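You operate a simulated robot arm through the tools that you are given. There is no shell and no other tool. Be economical: measure what you need, move in short steps, check, and stop when the job is done.

You are at the controls of a simulated robot arm. One attempt, no reset.

TASK
Pull the hanger knob, seat the pivot pin in the hanger eye, then push the knob home.
Fine: park the knob on the cap rest meanwhile.

It is judged by the outcome, as a careful person would: the job done as asked, and still so three seconds after it is handed in. It fails if anything else is knocked over, pushed out of place, dropped, spilled or broken. Lids that push on must go on centred and level and be pressed home; caps that screw on are set level and turned clockwise until they are tight.

THE ROBOT
A 7-joint arm with a two-finger parallel gripper, fixed in place. Base frame: the origin is at the foot of the arm, x ahead of it, y to its left, z up; the work surface is at about z = 806. Units: mm, rad, N and s.
With the tool pointing down near the work surface it reaches from about 240 to 680 mm from the base axis. Its first joint turns from -1.152 to 1.152 rad. Payload 2.4 kg.
The TCP is the grasp point between the finger pads, 30 mm short of the fingertips. In the tool frame z runs along the fingers and y along their closing line. The gripper opens to 94 mm. The fingers are 28 mm wide and 10 mm thick; the gripper's body (50 by 96 mm) begins 55 mm behind the TCP.
Orientation is that of the tool frame in the base frame, as [roll, pitch, yaw] about the fixed x, y, z axes, in that order (R = Rz(yaw) Ry(pitch) Rx(roll)). With the fingers straight down and closing along the base's y, the tool's x points along the base's -x, its y along +y and its z along -z.

THE INTERFACE
- The arm moves only by the tool play_rows. Its argument "moves" is a list of rows, each a list of 7 numbers: the shift along the tool's x, y, z in units of 40 mm (1.0 is 40 mm), then the turn, a rotation vector about the tool's x, y, z in units of 6 degrees (1.0 is 6 degrees), then the opening, from 0 (shut) to 1 (fully open). In form: [[dx, dy, dz, wx, wy, wz, fingers], ...]. A call has 1 to 8 rows; each row shifts and turns the commanded pose from where the row before left it, along the tool's axes as they then stand. A call with a number of a shift or a turn outside -1 to 1 is refused whole. Rows are played at 5 a second. More than 50 mm and 0.15 rad between two rows, or a gripper value outside its range, and nothing of the call is played. Where a pose cannot be reached the arm comes as near as it can. A force on the tool above 40 N (or 10 N above the force at the start of the call, whichever is more), or a blocked arm, ends the call early, and 0.2 s more pass. The fingers move at their own pace (about 153 mm/s each) and stop on an object; they squeeze with about 32 N. The grip force told is the motor's: it shows also when the fingers shut on nothing. Time passes only in rows, and 0.2 s behind the last, so rows that do not move let the fingers close. The reply holds the time, the measured pose of the TCP, the force on the tool along the base axes, the opening and the grip force, in the units named above and with some noise, with the torque about the TCP (base axes, N m) and any sound that the robot's microphone picked up, and new pictures: "show" is both (left out), scene, wrist or none.
- Cameras (640 x 400 px; columns grow to the right, rows downward): "scene" is fixed at [45.6, 483.7, 1426]; the picture's right is [-0.75, -0.66, 0.00], its down [-0.41, 0.47, -0.78] and it looks along [0.52, -0.59, -0.62] (base axes); focal length 342 px, centre (320, 200). "wrist" rides on the gripper at [76, 14, -103] in the tool frame; the picture's right is [-0.18, 0.98, 0.00], its down [-0.75, -0.14, -0.64] and it looks along [-0.63, -0.12, 0.77] (tool axes); focal length 243 px, centre (320, 200). There is no depth. A picture from a camera that has moved, and an enlarged one, comes with that camera's place and axes in the base frame and with its lens. The place of the scene camera against the robot may be out by one fixed shift of up to 25 mm in any direction.
- enlarge(camera, box): a new picture of the part [left, top, right, bottom] of that camera's present view, enlarged. The clock stands still meanwhile.
- sign_off(): hands the job in; it is judged then, once.

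Go step by step. Nothing tells you positions but the pictures and the camera data: compare them with the known pose of the tool, close in by small moves and look again before you grip or let go. The budget is 120 turns and 200 pictures, counting those below and the enlarged ones. Unless the task says otherwise, let go and move clear before handing in, and close with one line.

The tools are called after "Emit:" as name(argument=value, ...) on one line, values as JSON. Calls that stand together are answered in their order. play_rows: Moves the arm, as the interface text tells. Its arguments: {"type":"object","properties":{"moves":{"type":"array","items":{"type":"array","items":{"type":"number"}}},"show":{"type":"string","enum":["both","scene","wrist","none"]}},"required":["moves"]} The other tools are called the same way: enlarge (camera, box) takes an enlarged picture of a part of a camera's view; sign_off () hands the job in.

At the start:

```text
clock: 0.0
tool_pos: [412.2, 21.1, 1056.6]
tool_rot: [3.14, 0.0, 3.14]
ft_force: [-0.1, 0.2, 0.2]
ft_torque: [0.01, 0.01, 0.02]
finger_gap: 93.9
grasp_force: 0.0
```

scene: 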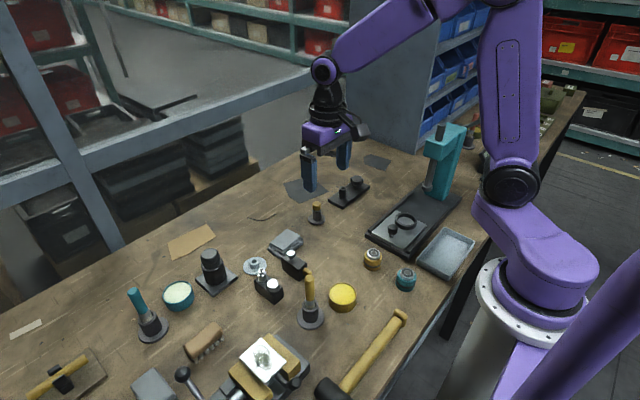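
wrist: 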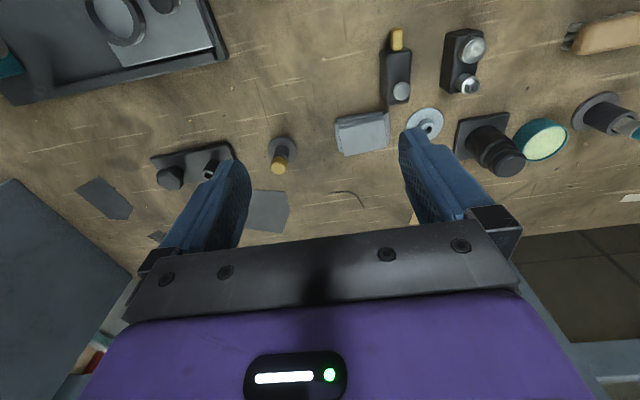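

The bench is crowded with many fixtures, so I first look closer to identify the hanger, knob, pin and cap rest.

Emit:
enlarge(camera="scene", box=[230, 220, 350, 330])

Emit:
enlarge(camera="scene", box=[280, 140, 480, 265])

Emit:
enlarge(camera="scene", box=[100, 230, 300, 355])

Emit:
enlarge(camera="wrist", box=[320, 10, 520, 135])

Emit:
enlarge(camera="wrist", box=[140, 110, 300, 210])

```text
3.64 times, centred on (290, 275) of scene
camera zoom: at [45.6, 483.7, 1426.0], right [-0.75, -0.66, 0.0], down [-0.41, 0.47, -0.78], along [0.52, -0.59, -0.62], focal length 1244 px, centre (429, -73)
```

zoom: 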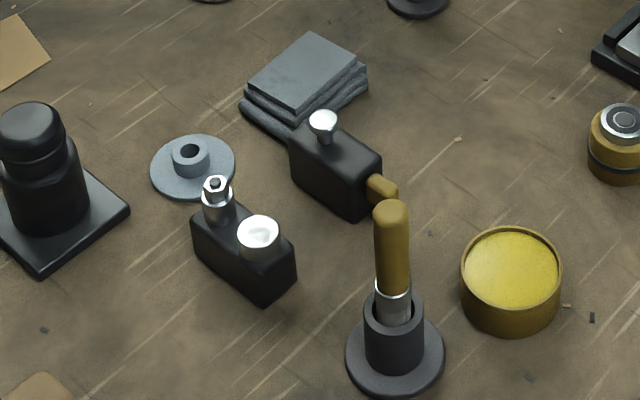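

```text
3.20 times, centred on (380, 202) of scene
camera zoom: at [45.6, 483.7, 1426.0], right [-0.75, -0.66, 0.0], down [-0.41, 0.47, -0.78], along [0.52, -0.59, -0.62], focal length 1095 px, centre (128, 192)
```

zoom: 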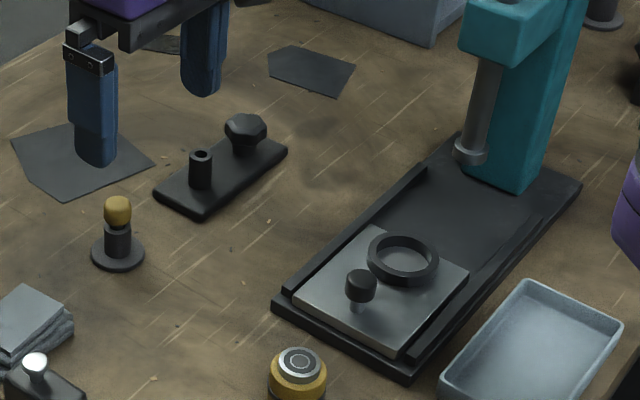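

```text
3.20 times, centred on (200, 292) of scene
camera zoom: at [45.6, 483.7, 1426.0], right [-0.75, -0.66, 0.0], down [-0.41, 0.47, -0.78], along [0.52, -0.59, -0.62], focal length 1095 px, centre (704, -96)
```

zoom: 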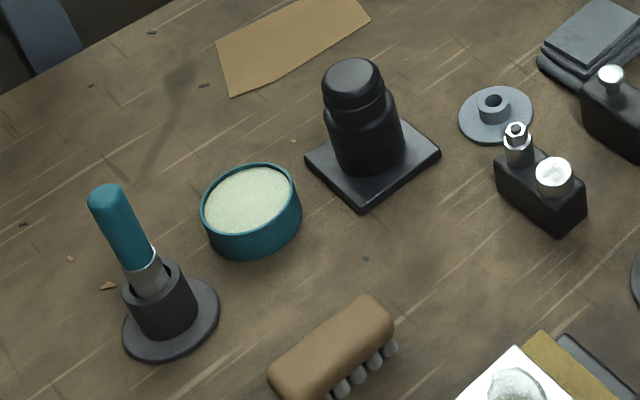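

```text
3.20 times, centred on (420, 72) of wrist
camera zoom: at [337.1, 36.5, 1160.8], right [0.18, 0.98, 0.0], down [0.75, -0.14, 0.64], along [0.63, -0.12, -0.77], focal length 776 px, centre (0, 608)
```

zoom: 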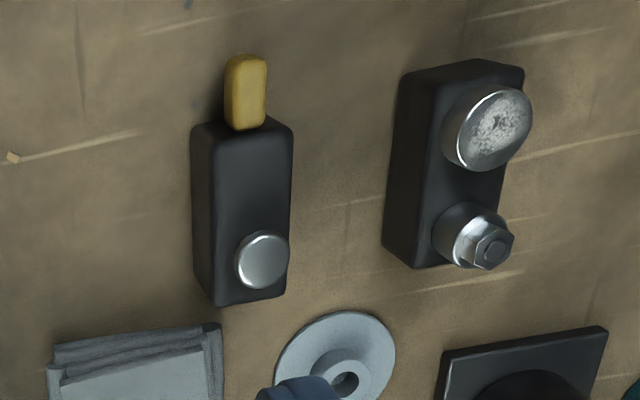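

```text
4.00 times, centred on (220, 160) of wrist
camera zoom: at [337.1, 36.5, 1160.8], right [0.18, 0.98, 0.0], down [0.75, -0.14, 0.64], along [0.63, -0.12, -0.77], focal length 970 px, centre (720, 360)
```

zoom: 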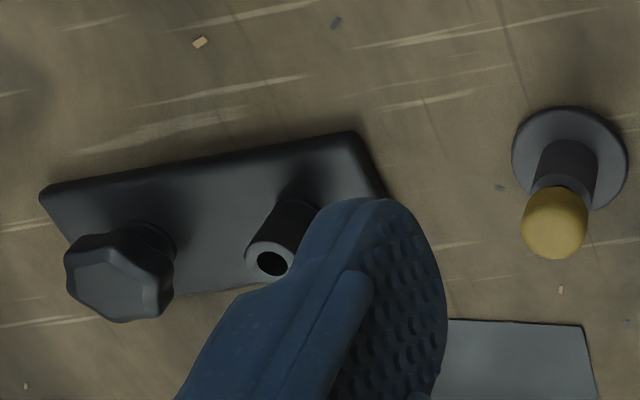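

Emit:
play_rows(moves=[[0.5, -1, 0.3, 0, 0, 0, 1], [0.5, -1, 0.3, 0, 0, 0, 1], [0.5, -1, 0.3, 0, 0, 0, 1], [0.5, -1, 0.3, 0, 0, 0, 1]])

```text
clock: 1.0
tool_pos: [331.9, -137.2, 1010.6]
tool_rot: [-3.141, 0.001, -3.139]
ft_force: [0.9, -0.1, 0.6]
ft_torque: [0.05, 0.03, 0.01]
finger_gap: 94.0
grasp_force: 0.0
camera wrist: at [255.4, -121.9, 1113.6], right [0.18, 0.98, 0.0], down [0.75, -0.14, 0.64], along [0.63, -0.12, -0.77], focal length 243 px, centre (320, 200)
```

scene: 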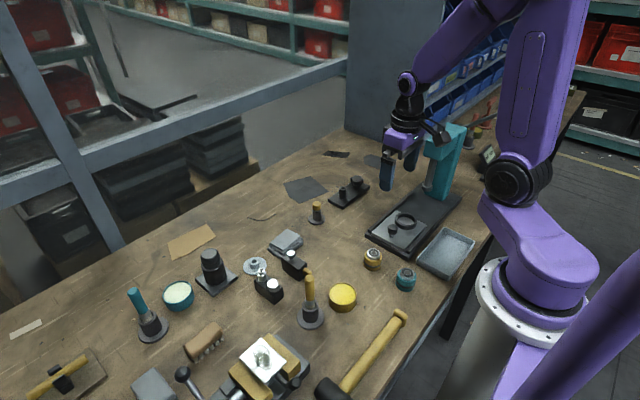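
wrist: 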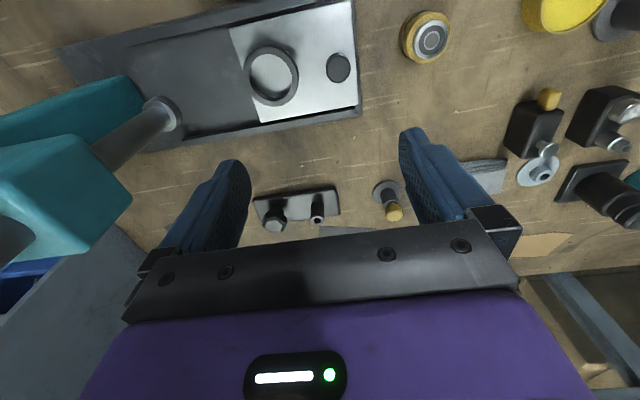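

Emit:
enlarge(camera="wrist", box=[240, 160, 440, 250])

Emit:
enlarge(camera="wrist", box=[460, 70, 640, 210])

Emit:
enlarge(camera="scene", box=[270, 140, 390, 230])

Emit:
enlarge(camera="scene", box=[420, 90, 580, 200])

Emit:
enlarge(camera="scene", box=[0, 300, 330, 400])

```text
3.20 times, centred on (340, 205) of wrist
camera zoom: at [255.4, -121.9, 1113.6], right [0.18, 0.98, 0.0], down [0.75, -0.14, 0.64], along [0.63, -0.12, -0.77], focal length 776 px, centre (256, 184)
```

zoom: 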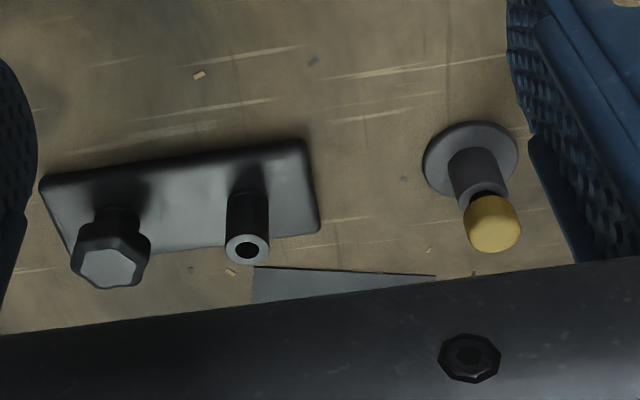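

```text
2.86 times, centred on (550, 140) of wrist
camera zoom: at [255.4, -121.9, 1113.6], right [0.18, 0.98, 0.0], down [0.75, -0.14, 0.64], along [0.63, -0.12, -0.77], focal length 693 px, centre (-337, 371)
```

zoom: 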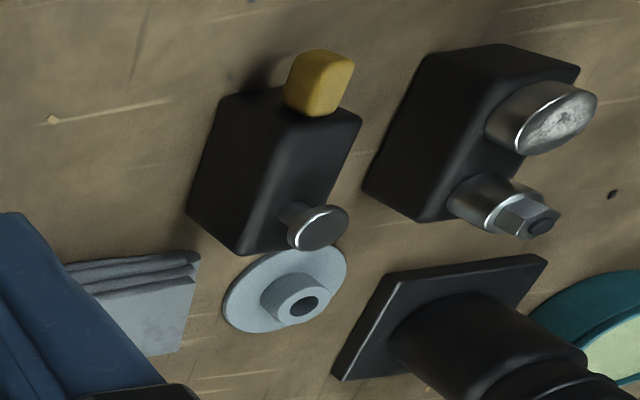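

```text
4.44 times, centred on (330, 185) of scene
camera zoom: at [45.5, 483.7, 1426.1], right [-0.75, -0.66, 0.0], down [-0.41, 0.47, -0.78], along [0.52, -0.59, -0.62], focal length 1521 px, centre (276, 267)
```

zoom: 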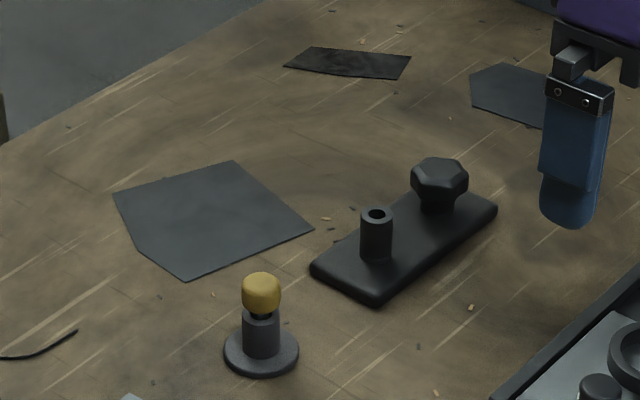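

```text
3.64 times, centred on (500, 145) of scene
camera zoom: at [45.5, 483.7, 1426.1], right [-0.75, -0.66, 0.0], down [-0.41, 0.47, -0.78], along [0.52, -0.59, -0.62], focal length 1244 px, centre (-334, 400)
```

zoom: 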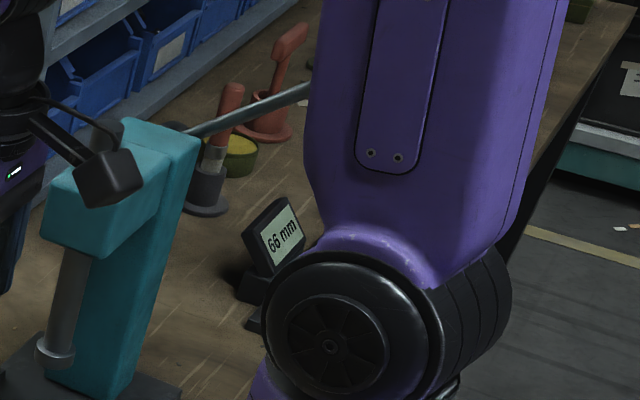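

```text
1.94 times, centred on (165, 350) of scene
camera zoom: at [45.5, 483.7, 1426.1], right [-0.75, -0.66, 0.0], down [-0.41, 0.47, -0.78], along [0.52, -0.59, -0.62], focal length 664 px, centre (621, -91)
```

zoom: 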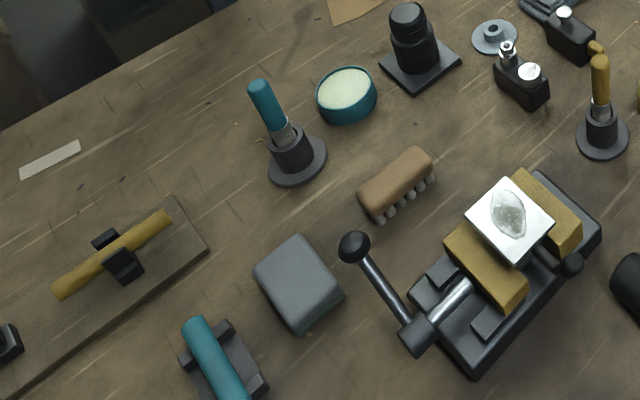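

Emit:
play_rows(moves=[[-0.5, -0.3, 0, 0, 0, 0, 1], [-0.5, -0.3, 0, 0, 0, 0, 1], [-0.5, -0.3, 0, 0, 0, 0, 1], [-0.3, -0.3, 0.2, 0, 0, 0, 1]], show="wrist")

```text
clock: 2.0
tool_pos: [406.2, -185.7, 1001.6]
tool_rot: [3.14, 0.0, -3.141]
ft_force: [-0.6, 0.3, 0.2]
ft_torque: [0.0, -0.01, -0.01]
finger_gap: 94.0
grasp_force: 0.1
camera wrist: at [329.1, -171.5, 1104.9], right [0.18, 0.98, 0.0], down [0.75, -0.14, 0.64], along [0.63, -0.12, -0.77], focal length 243 px, centre (320, 200)
```

wrist: 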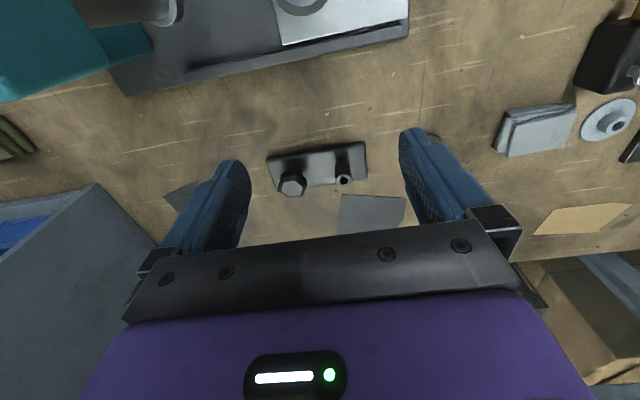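

Emit:
enlarge(camera="wrist", box=[250, 130, 390, 220])

Emit:
enlarge(camera="scene", box=[320, 165, 380, 215])

```text
4.44 times, centred on (320, 175) of wrist
camera zoom: at [329.1, -171.5, 1104.9], right [0.18, 0.98, 0.0], down [0.75, -0.14, 0.64], along [0.63, -0.12, -0.77], focal length 1078 px, centre (320, 311)
```

zoom: 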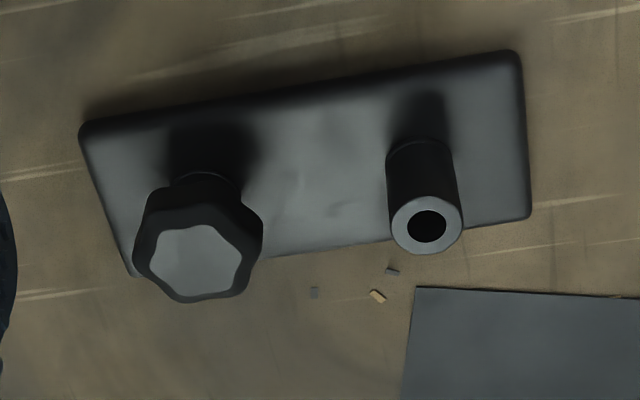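

```text
8.00 times, centred on (350, 190) of scene
camera zoom: at [45.6, 483.7, 1426.0], right [-0.75, -0.66, 0.0], down [-0.41, 0.47, -0.78], along [0.52, -0.59, -0.62], focal length 2737 px, centre (80, 280)
```

zoom: 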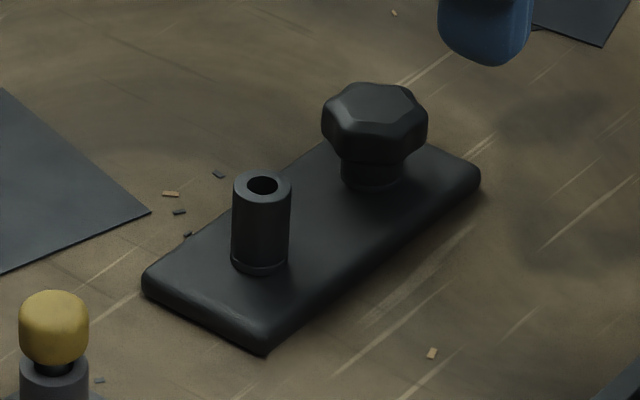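

Emit:
play_rows(moves=[[0.2, 1, 0, 0, 0, 0, 1], [0.2, 1, 0, 0, 0, 0, 1], [0.2, 1, 0, 0, 0, 0, 1], [0.3, 1, 0, 0, 0, 0, 1], [0.3, 1, 0, 0, 0, 0, 1], [0.3, 1, 0, 0, 0, 0, 1], [0.3, 1, 0, 0, 0, 0, 1], [0.3, 1, 0, 0, 0, 0, 1]], show="wrist")

```text
clock: 3.8
tool_pos: [321.0, 135.3, 1001.8]
tool_rot: [3.14, 0.001, 3.139]
ft_force: [-0.7, 0.5, -0.5]
ft_torque: [0.01, 0.01, 0.02]
finger_gap: 93.9
grasp_force: 0.0
camera wrist: at [245.5, 149.5, 1105.2], right [0.19, 0.98, 0.0], down [0.75, -0.14, 0.64], along [0.63, -0.12, -0.77], focal length 243 px, centre (320, 200)
```

wrist: 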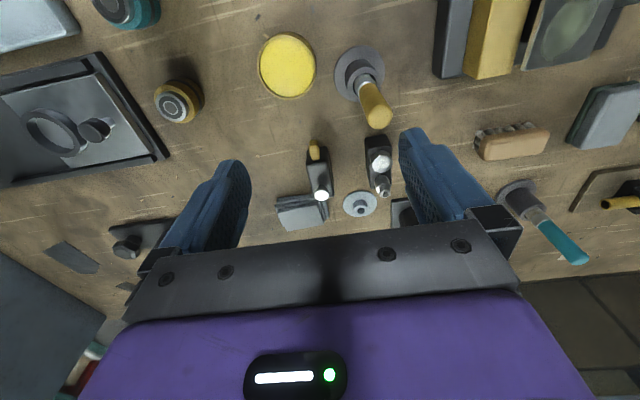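

Emit:
enlarge(camera="wrist", box=[265, 125, 415, 235])

Emit:
enlarge(camera="scene", box=[235, 225, 325, 310])

Emit:
enlarge(camera="wrist", box=[460, 60, 640, 270])

Emit:
enlarge(camera="scene", box=[180, 230, 250, 300])

```text
3.64 times, centred on (340, 180) of wrist
camera zoom: at [245.5, 149.5, 1105.2], right [0.19, 0.98, 0.0], down [0.75, -0.14, 0.64], along [0.63, -0.12, -0.77], focal length 882 px, centre (247, 273)
```

zoom: 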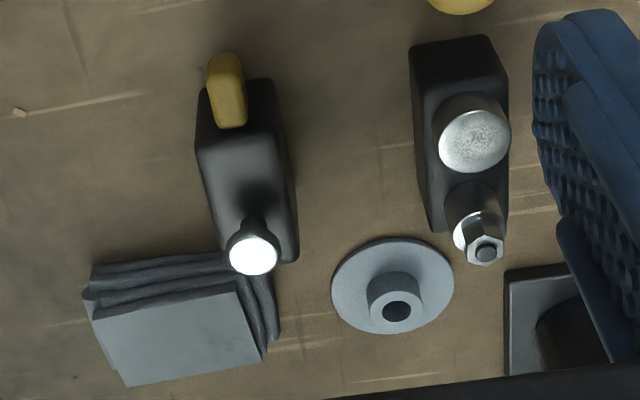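

```text
4.71 times, centred on (280, 268) of scene
camera zoom: at [45.6, 483.7, 1426.0], right [-0.75, -0.66, 0.0], down [-0.41, 0.47, -0.78], along [0.52, -0.59, -0.62], focal length 1610 px, centre (508, -118)
```

zoom: 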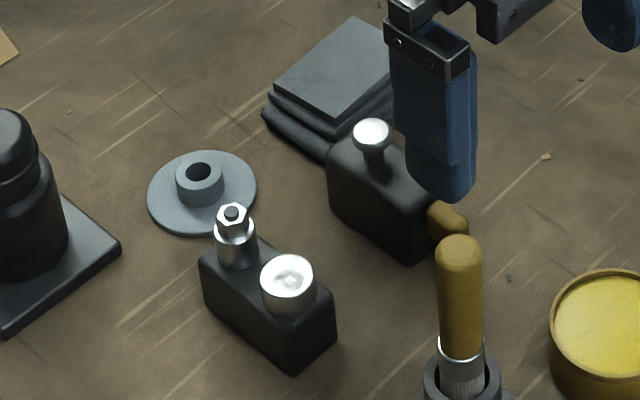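

```text
1.90 times, centred on (550, 165) of wrist
camera zoom: at [245.5, 149.5, 1105.2], right [0.19, 0.98, 0.0], down [0.75, -0.14, 0.64], along [0.63, -0.12, -0.77], focal length 462 px, centre (-118, 267)
```

zoom: 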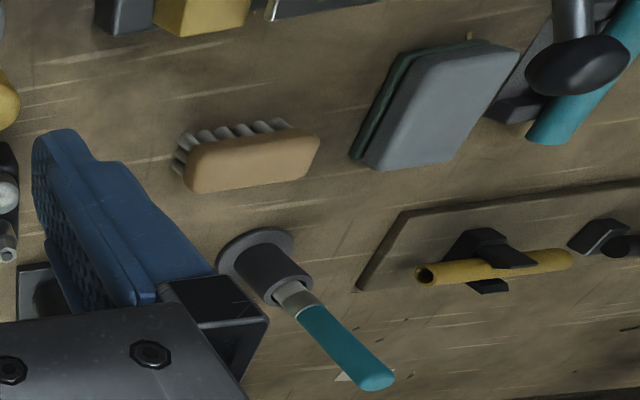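

```text
5.71 times, centred on (215, 265) of scene
camera zoom: at [45.6, 483.7, 1426.0], right [-0.75, -0.66, 0.0], down [-0.41, 0.47, -0.78], along [0.52, -0.59, -0.62], focal length 1955 px, centre (920, -171)
```

zoom: 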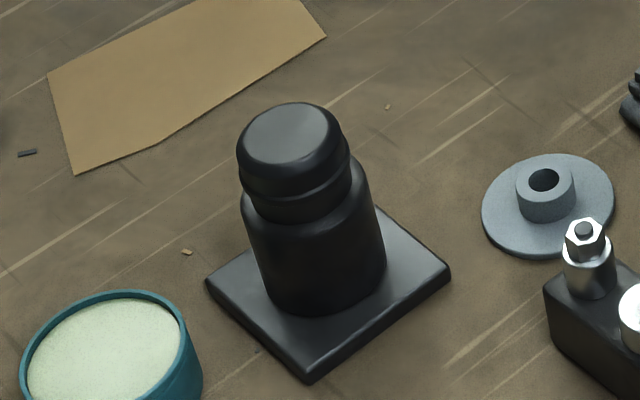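

Emit:
play_rows(moves=[[0, 1, 0, 0, 0, 0, 1], [0, 1, 0, 0, 0, 0, 1], [0, 1, 0, 0, 0, 0, 1], [0, 1, 0, 0, 0, 0, 1], [0, 1, 0, 0, 0, 0, 1]])

```text
clock: 5.0
tool_pos: [320.6, 330.9, 1002.4]
tool_rot: [3.141, -0.001, 3.14]
ft_force: [-0.7, -0.9, -0.4]
ft_torque: [-0.01, -0.01, 0.02]
finger_gap: 93.9
grasp_force: 0.0
camera wrist: at [243.8, 346.3, 1104.7], right [0.19, 0.98, 0.0], down [0.75, -0.14, 0.64], along [0.63, -0.12, -0.77], focal length 243 px, centre (320, 200)
```

scene: 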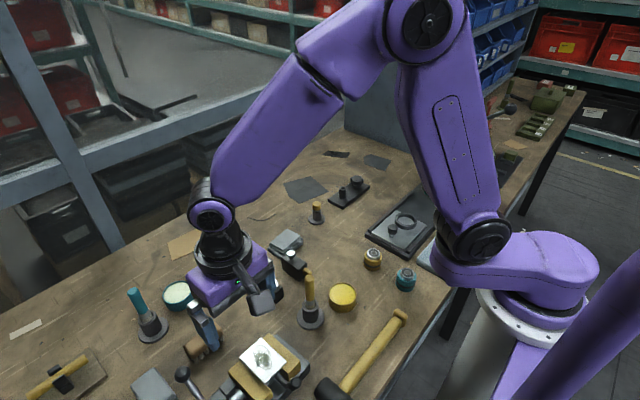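
wrist: 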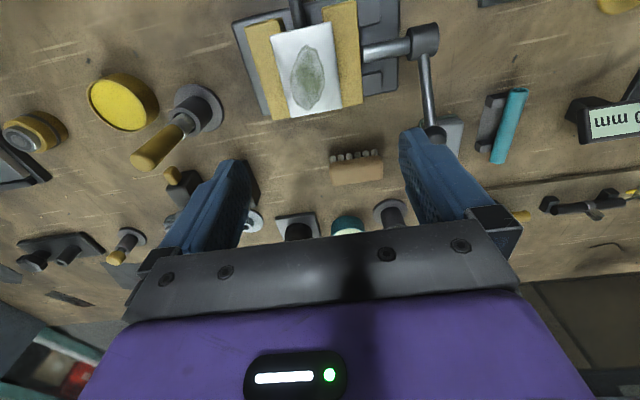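

Emit:
enlarge(camera="wrist", box=[480, 80, 640, 240])

Emit:
play_rows(moves=[[0, 1, 0, 0, 0, 0, 1], [0, 1, 0, 0, 0, 0, 1], [0, 1, 0, 0, 0, 0, 1], [0, 1, 0, 0, 0, 0, 1]], show="wrist")

```text
2.50 times, centred on (560, 160) of wrist
camera zoom: at [243.8, 346.3, 1104.7], right [0.19, 0.98, 0.0], down [0.75, -0.14, 0.64], along [0.63, -0.12, -0.77], focal length 606 px, centre (-280, 300)
```

zoom: 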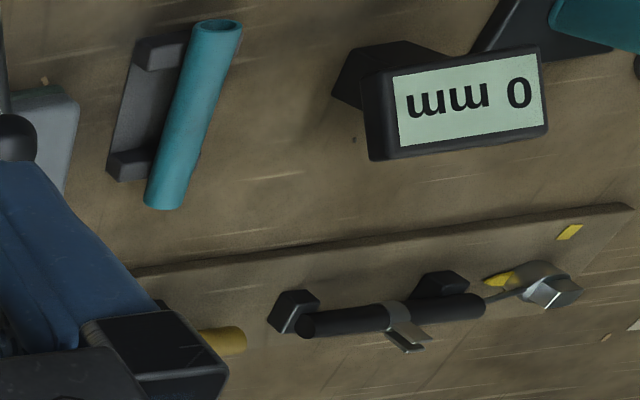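

```text
clock: 6.0
tool_pos: [318.9, 494.6, 1002.3]
tool_rot: [-3.141, 0.0, -3.141]
ft_force: [-0.4, 0.3, -0.1]
ft_torque: [-0.03, 0.0, 0.04]
finger_gap: 94.2
grasp_force: 0.1
camera wrist: at [243.2, 509.3, 1105.4], right [0.18, 0.98, 0.0], down [0.75, -0.14, 0.64], along [0.63, -0.12, -0.77], focal length 243 px, centre (320, 200)
```

wrist: 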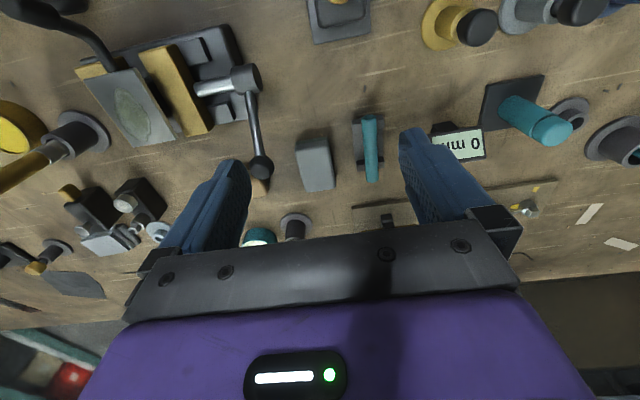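

Emit:
enlarge(camera="wrist", box=[400, 0, 640, 170])

Emit:
enlarge(camera="wrist", box=[280, 0, 480, 60])

Emit:
play_rows(moves=[[0.6, 0.6, 0, 0, 0, 0, 1], [0.6, 0.6, 0, 0, 0, 0, 1], [0.6, 0.6, 0, 0, 0, 0, 1], [0.6, 0.4, 0, 0, 0, 0, 1]], show="wrist")

```text
2.35 times, centred on (520, 85) of wrist
camera zoom: at [243.2, 509.3, 1105.4], right [0.18, 0.98, 0.0], down [0.75, -0.14, 0.64], along [0.63, -0.12, -0.77], focal length 571 px, centre (-151, 471)
```

zoom: 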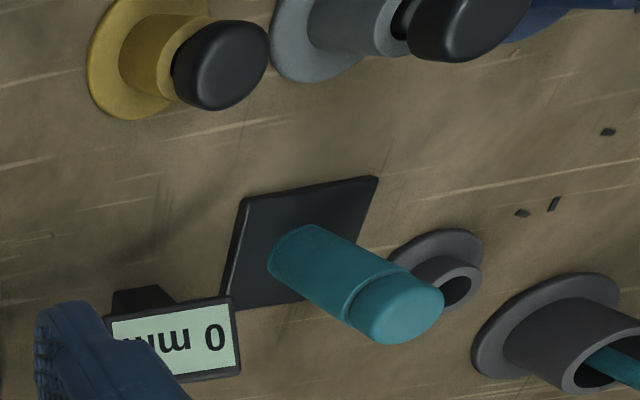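

```text
3.20 times, centred on (380, 30) of wrist
camera zoom: at [243.2, 509.3, 1105.4], right [0.18, 0.98, 0.0], down [0.75, -0.14, 0.64], along [0.63, -0.12, -0.77], focal length 776 px, centre (128, 744)
```

zoom: 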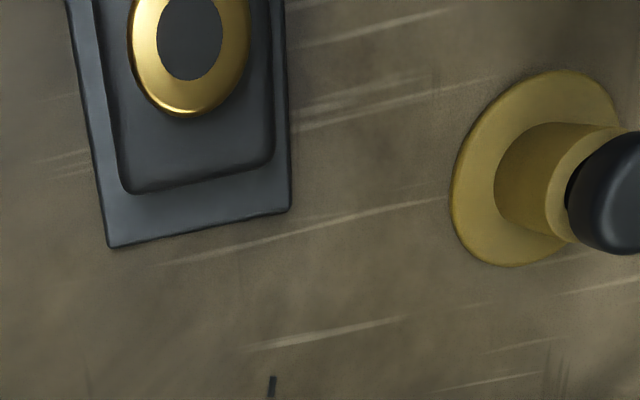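

```text
clock: 7.0
tool_pos: [226.2, 581.4, 1002.1]
tool_rot: [-3.141, 0.0, 3.138]
ft_force: [0.0, 0.7, 0.5]
ft_torque: [0.0, 0.0, -0.03]
finger_gap: 94.2
grasp_force: 0.1
camera wrist: at [149.7, 596.6, 1106.2], right [0.19, 0.98, 0.0], down [0.75, -0.14, 0.64], along [0.63, -0.12, -0.77], focal length 243 px, centre (320, 200)
```

wrist: 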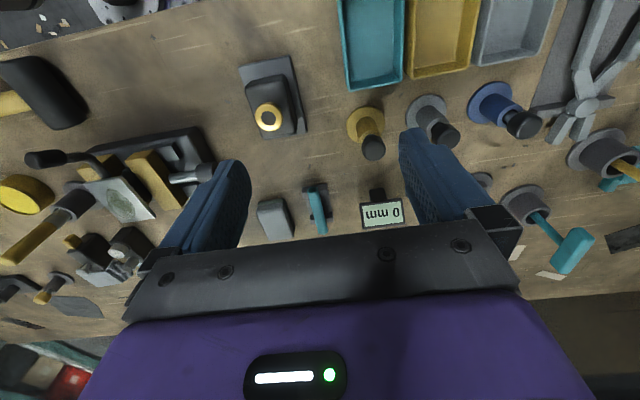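

Emit:
play_rows(moves=[[-0.4, -1, 0, 0, 0, 0, 1], [-0.4, -1, 0, 0, 0, 0, 1], [-0.4, -1, 0, 0, 0, 0, 1], [-0.4, -1, 0, 0, 0, 0, 1], [-0.4, -1, 0, 0, 0, 0, 1], [-0.4, -1, 0, 0, 0, 0, 1], [-0.4, -1, 0, 0, 0, 0, 1], [0, -1, 0, 0, 0, 0, 1]], show="none")

Emit:
play_rows(moves=[[0, -1, 0, 0, 0, 0, 1], [0, -1, 0, 0, 0, 0, 1], [0, -1, 0, 0, 0, 0, 1], [0, -1, 0, 0, 0, 0, 1], [0, -1, 0, 0, 0, 0, 1], [0, -1, 0, 0, 0, 0, 1], [0, -1, 0, 0, 0, 0, 1], [0, -1, 0, 0, 0, 0, 1]], show="none")

Emit:
play_rows(moves=[[0, -1, 0, 0, 0, 0, 1], [0, -1, 0, 0, 0, 0, 1], [0, -1, 0, 0, 0, 0, 1], [0, -1, 0, 0, 0, 0, 1], [0, -1, 0, 0, 0, 0, 1], [0, -1, 0, 0, 0, 0, 1]])

```text
clock: 8.8
tool_pos: [336.4, 259.3, 1002.3]
tool_rot: [-3.141, 0.0, 3.141]
ft_force: [0.0, 0.3, -0.2]
ft_torque: [0.0, 0.03, 0.03]
finger_gap: 94.1
grasp_force: 0.1
```

```text
clock: 10.6
tool_pos: [336.3, -57.4, 1004.9]
tool_rot: [3.14, 0.001, 3.141]
ft_force: [-0.1, -0.1, -0.2]
ft_torque: [-0.01, -0.01, -0.01]
finger_gap: 94.1
grasp_force: 0.2
```

```text
clock: 11.7
tool_pos: [336.7, -206.7, 1001.7]
tool_rot: [3.124, -0.015, -3.134]
ft_force: [-5.0, 32.1, 14.6]
ft_torque: [-1.85, 0.05, -0.71]
finger_gap: 76.2
grasp_force: 0.1
stopped in row 5: the force on the tool passed its limit (the readings are from after the stop); the commanded pose is now the measured one
camera wrist: at [261.9, -194.2, 1105.4], right [0.18, 0.98, 0.01], down [0.76, -0.15, 0.63], along [0.62, -0.1, -0.78], focal length 243 px, centre (320, 200)
```

scene: 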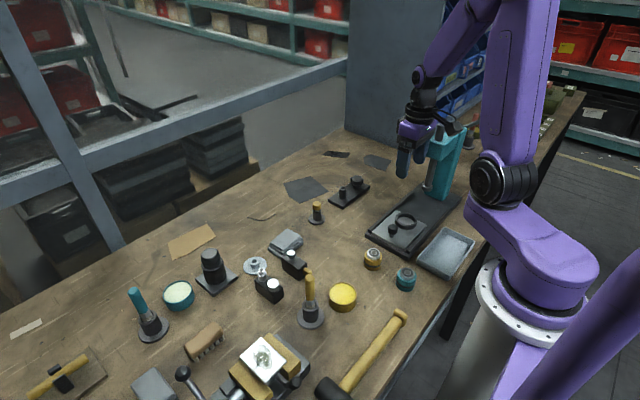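
wrist: 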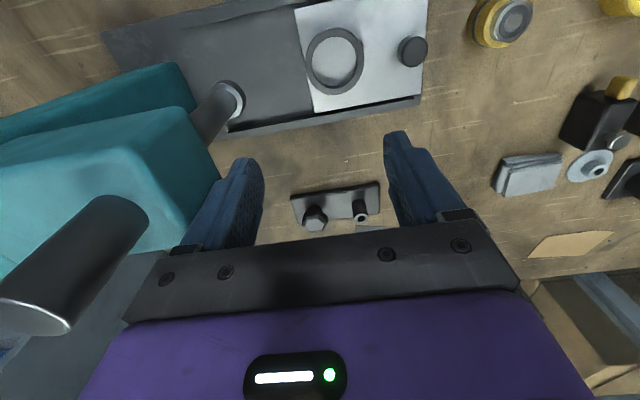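

Emit:
play_rows(moves=[[0, 1, 0, 0, 0, 0, 1], [-0.5, 0.5, 0, 0, 0, 0, 1], [-1, 0, 0, 0, 0, 0, 1], [-1, 0, 0, 0, 0, 0, 1], [-1, -0.3, 0.5, 0, 0, 0, 0.7], [-0.8, -0.5, 0.5, 0, 0, 0, 0.7], [0, 0, 0, 0, 0, 0, 0.7]])

```text
clock: 13.2
tool_pos: [508.2, -181.3, 960.3]
tool_rot: [3.132, -0.008, -3.138]
ft_force: [-0.2, 0.7, 0.1]
ft_torque: [-0.01, 0.0, -0.02]
finger_gap: 65.7
grasp_force: 0.0
camera wrist: at [433.9, -167.6, 1064.5], right [0.18, 0.98, 0.01], down [0.76, -0.15, 0.63], along [0.62, -0.11, -0.77], focal length 243 px, centre (320, 200)
```

scene: 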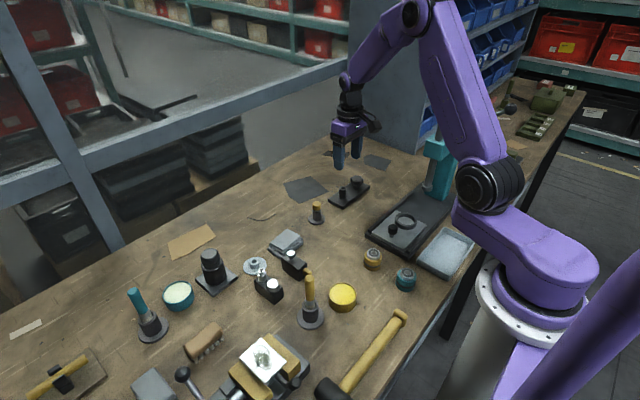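
wrist: 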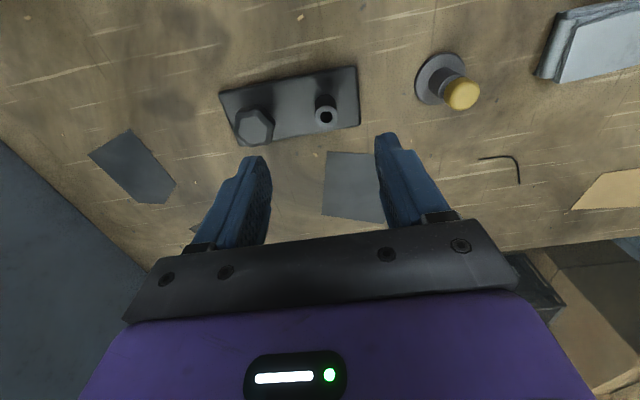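

Emit:
play_rows(moves=[[0, 0, 0, 0.092, -0.076, 0.034, 0.7], [0, -0.7, 0, 0, 0, 0, 0.7], [0, -0.7, 0.6, 0, 0, 0, 0.7]])

Emit:
enlarge(camera="wrist", box=[220, 60, 420, 185])

Emit:
enlarge(camera="scene", box=[300, 150, 400, 220])

```text
clock: 14.1
tool_pos: [507.8, -238.4, 936.1]
tool_rot: [3.141, -0.001, 3.141]
ft_force: [0.8, 1.2, 0.3]
ft_torque: [0.0, 0.01, -0.01]
finger_gap: 65.9
grasp_force: 0.0
camera wrist: at [432.6, -223.2, 1039.1], right [0.18, 0.98, 0.0], down [0.75, -0.14, 0.64], along [0.63, -0.12, -0.77], focal length 243 px, centre (320, 200)
```

scene: 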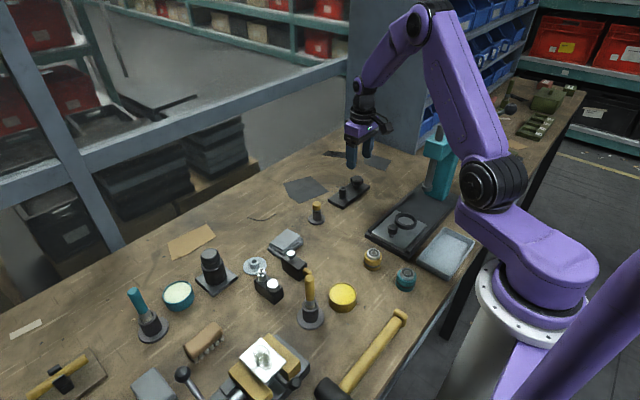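
wrist: 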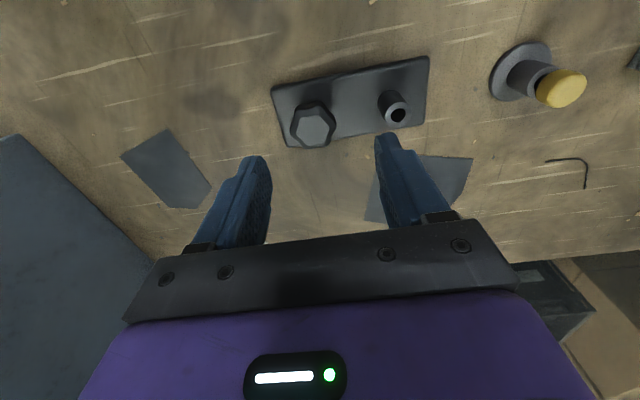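

```text
3.20 times, centred on (320, 122) of wrist
camera zoom: at [432.6, -223.2, 1039.1], right [0.18, 0.98, 0.0], down [0.75, -0.14, 0.64], along [0.63, -0.12, -0.77], focal length 776 px, centre (320, 448)
```

zoom: 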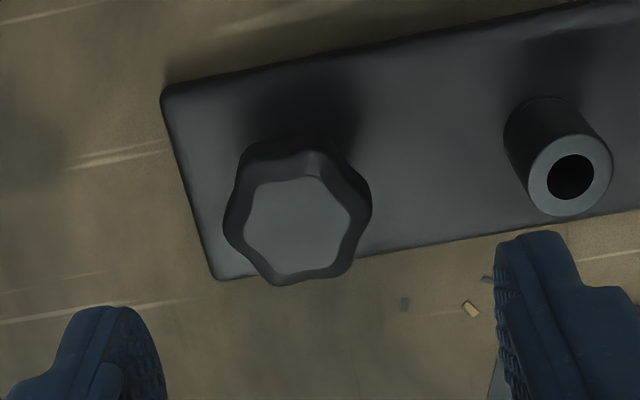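

```text
5.71 times, centred on (350, 185) of scene
camera zoom: at [45.5, 483.7, 1426.0], right [-0.75, -0.66, 0.0], down [-0.41, 0.47, -0.78], along [0.52, -0.59, -0.62], focal length 1955 px, centre (149, 286)
```

zoom: 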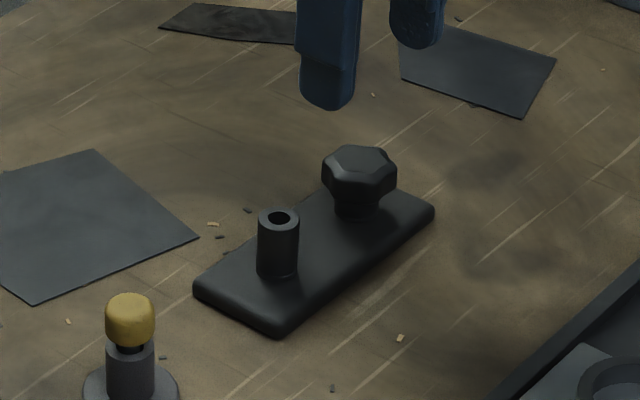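

Emit:
play_rows(moves=[[-0.19, -0.165, 0.8, 0, 0, 0, 0.7], [0, 0, 0.6, 0, 0, 0, 0.7], [0, 0, 0, 0, 0, 0, 0.7]])

Emit:
enlarge(camera="wrist", box=[200, 20, 480, 195])

Emit:
enlarge(camera="scene", box=[300, 150, 400, 220])

```text
clock: 14.8
tool_pos: [515.5, -244.5, 881.1]
tool_rot: [3.14, -0.001, -3.141]
ft_force: [-0.5, -0.1, -0.9]
ft_torque: [-0.02, 0.0, 0.01]
finger_gap: 65.8
grasp_force: 0.0
camera wrist: at [439.8, -230.2, 984.2], right [0.18, 0.98, 0.0], down [0.75, -0.14, 0.64], along [0.63, -0.12, -0.77], focal length 243 px, centre (320, 200)
```

scene: 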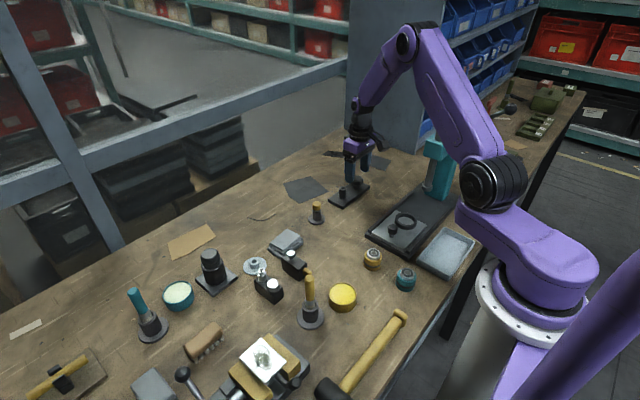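
wrist: 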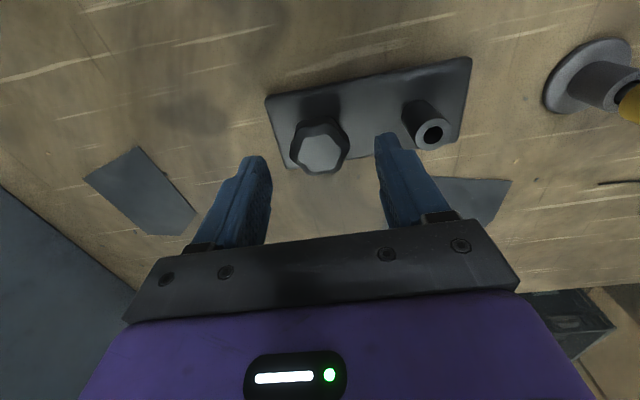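

```text
2.29 times, centred on (340, 108) of wrist
camera zoom: at [439.8, -230.2, 984.2], right [0.18, 0.98, 0.0], down [0.75, -0.14, 0.64], along [0.63, -0.12, -0.77], focal length 555 px, centre (274, 411)
```

zoom: 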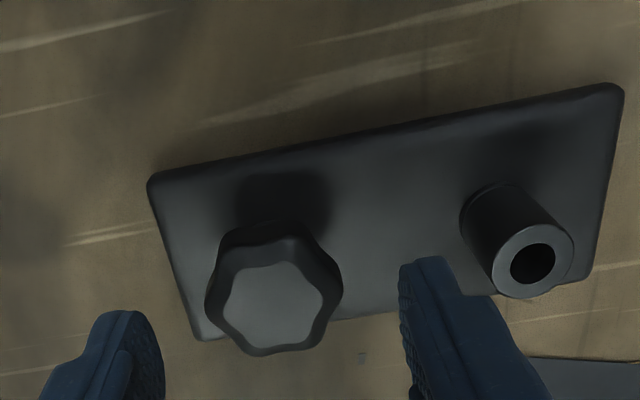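

```text
5.71 times, centred on (350, 185) of scene
camera zoom: at [45.6, 483.7, 1426.0], right [-0.75, -0.66, 0.0], down [-0.41, 0.47, -0.78], along [0.52, -0.59, -0.62], focal length 1955 px, centre (149, 286)
```

zoom: 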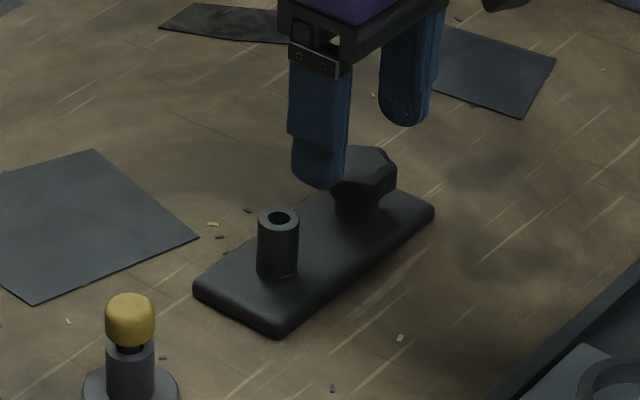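

Emit:
play_rows(moves=[[0, 0, 0.35, 0, 0, 0, 0.7], [0, 0, 0.33, 0, 0, 0, 0.7], [0, 0, 0, 0, 0, 0, 0], [0, 0, 0, 0, 0, 0, 0], [0, 0, 0, 0, 0, 0, 0]])

Emit:
enlarge(camera="wrist", box=[200, 20, 480, 195])

Emit:
enlarge(camera="scene", box=[300, 150, 400, 220])

```text
clock: 16.1
tool_pos: [515.4, -245.0, 852.6]
tool_rot: [3.139, 0.0, -3.141]
ft_force: [0.0, -3.5, -1.8]
ft_torque: [-0.06, -0.02, -0.01]
finger_gap: 32.2
grasp_force: 32.3
camera wrist: at [440.5, -230.4, 955.5], right [0.18, 0.98, 0.0], down [0.75, -0.14, 0.64], along [0.63, -0.12, -0.77], focal length 243 px, centre (320, 200)
```

scene: 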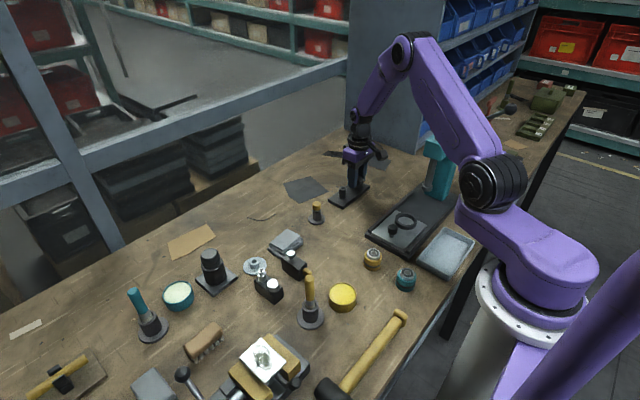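
wrist: 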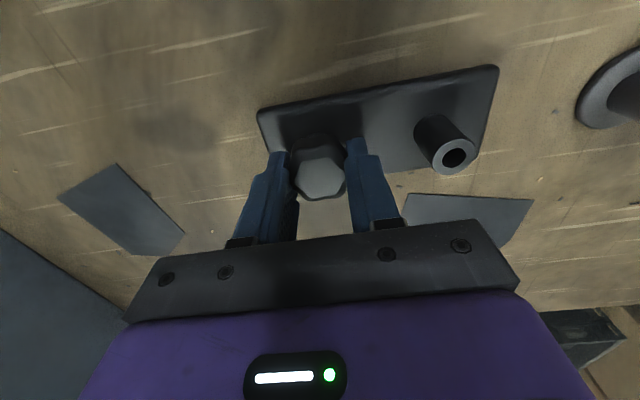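

```text
2.29 times, centred on (340, 108) of wrist
camera zoom: at [440.5, -230.4, 955.5], right [0.18, 0.98, 0.0], down [0.75, -0.14, 0.64], along [0.63, -0.12, -0.77], focal length 555 px, centre (274, 411)
```

zoom: 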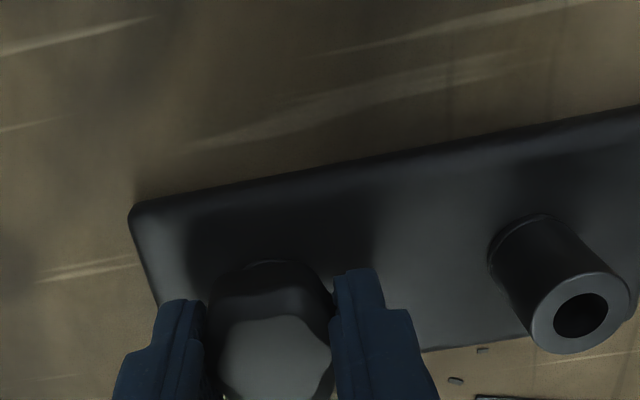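

```text
5.71 times, centred on (350, 185) of scene
camera zoom: at [45.6, 483.6, 1426.1], right [-0.75, -0.66, 0.0], down [-0.41, 0.47, -0.78], along [0.52, -0.59, -0.62], focal length 1955 px, centre (149, 286)
```

zoom: 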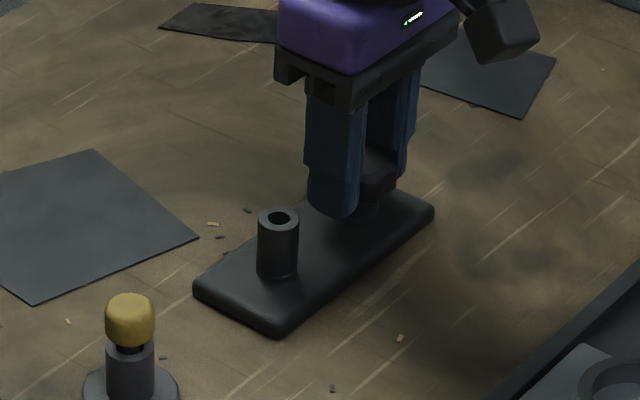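

The knob is gripped. I pull it up gently and watch the force.

Emit:
play_rows(moves=[[0, 0, -0.08, 0, 0, 0, 0], [0, 0, -0.08, 0, 0, 0, 0], [0, 0, -0.08, 0, 0, 0, 0], [0, 0, 0, 0, 0, 0, 0]], show="none")

Emit:
enlarge(camera="scene", box=[300, 150, 400, 220])

```text
clock: 17.1
tool_pos: [515.3, -245.0, 863.4]
tool_rot: [3.139, -0.004, -3.14]
ft_force: [0.4, 0.5, -0.7]
ft_torque: [0.0, 0.01, 0.02]
finger_gap: 32.0
grasp_force: 31.9
heard: snap
```

```text
5.71 times, centred on (350, 185) of scene
camera zoom: at [45.6, 483.7, 1426.0], right [-0.75, -0.66, 0.0], down [-0.41, 0.47, -0.78], along [0.52, -0.59, -0.62], focal length 1955 px, centre (149, 286)
```

zoom: 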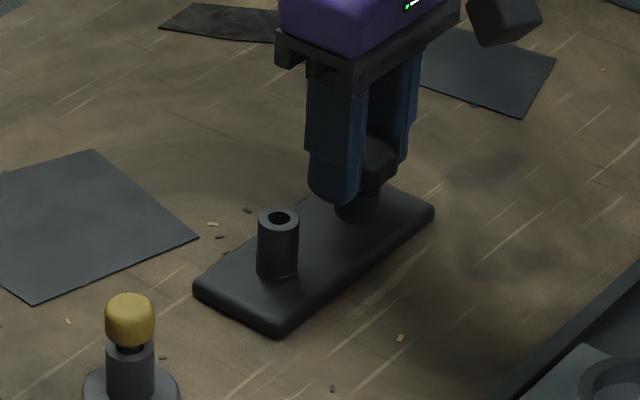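

A snap was heard and the knob is up. I raise it a little more to see whether it comes free or stops.

Emit:
play_rows(moves=[[0, 0, -0.12, 0, 0, 0, 0], [0, 0, -0.12, 0, 0, 0, 0], [0, 0, 0, 0, 0, 0, 0]], show="none")

Emit:
enlarge(camera="scene", box=[300, 150, 400, 220])

Emit:
enlarge(camera="wrist", box=[200, 20, 480, 195])

```text
clock: 17.9
tool_pos: [516.0, -245.0, 870.4]
tool_rot: [3.141, 0.0, 3.141]
ft_force: [0.8, -0.1, 0.0]
ft_torque: [0.03, -0.04, -0.01]
finger_gap: 32.6
grasp_force: 32.2
```

```text
5.71 times, centred on (350, 185) of scene
camera zoom: at [45.6, 483.7, 1426.0], right [-0.75, -0.66, 0.0], down [-0.41, 0.47, -0.78], along [0.52, -0.59, -0.62], focal length 1955 px, centre (149, 286)
```

zoom: 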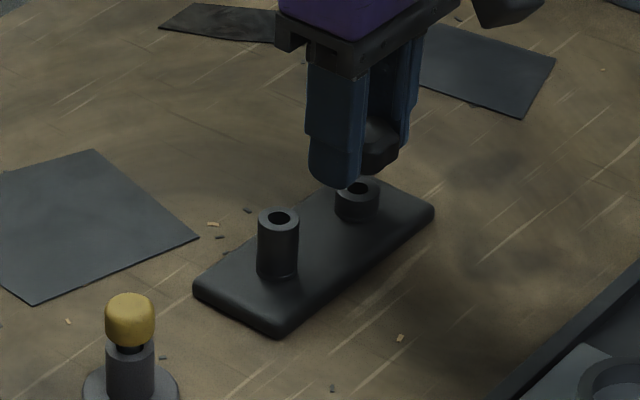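

```text
2.29 times, centred on (340, 108) of wrist
camera zoom: at [440.8, -230.3, 974.9], right [0.18, 0.98, 0.0], down [0.75, -0.14, 0.64], along [0.63, -0.12, -0.77], focal length 555 px, centre (274, 411)
```

zoom: 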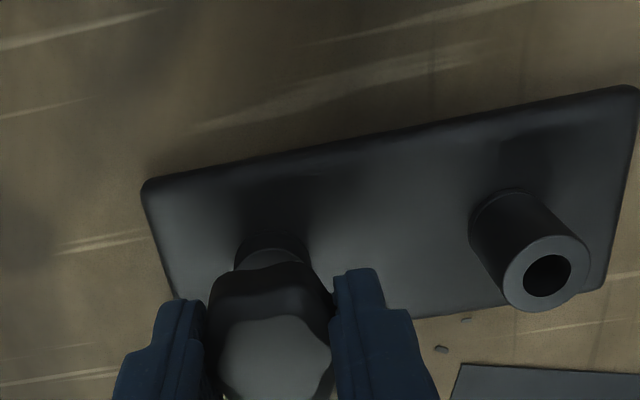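

The knob lifts out free, leaving a socket with a bore. I raise it and carry it high toward the grey hubbed disc, which I take to be the cap rest at about (514, 165).

Emit:
play_rows(moves=[[0, 0, -0.5, 0, 0, 0, 0], [0, 0, -1, 0, 0, 0, 0], [0, 0.7, -0.4, 0, 0, 0, 0], [0, 1, 0, 0, 0, 0, 0], [0, 1, 0, 0, 0, 0, 0], [0, 1, 0, 0, 0, 0, 0], [0, 1, 0, 0, 0, 0, 0], [0, 1, 0, 0, 0, 0, 0]], show="scene")

Emit:
enlarge(camera="scene", box=[250, 130, 370, 230])

```text
clock: 19.6
tool_pos: [514.7, -16.8, 947.9]
tool_rot: [3.14, -0.001, 3.141]
ft_force: [0.3, -0.2, -0.7]
ft_torque: [-0.01, 0.01, 0.04]
finger_gap: 32.5
grasp_force: 31.8
```

scene: 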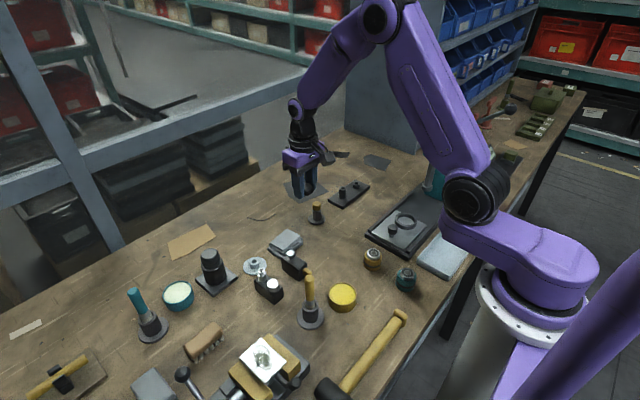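

```text
4.00 times, centred on (310, 180) of scene
camera zoom: at [45.6, 483.7, 1426.0], right [-0.75, -0.66, 0.0], down [-0.41, 0.47, -0.78], along [0.52, -0.59, -0.62], focal length 1369 px, centre (360, 280)
```

zoom: 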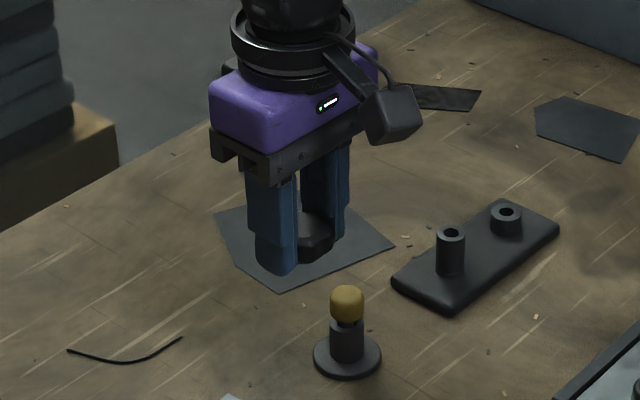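

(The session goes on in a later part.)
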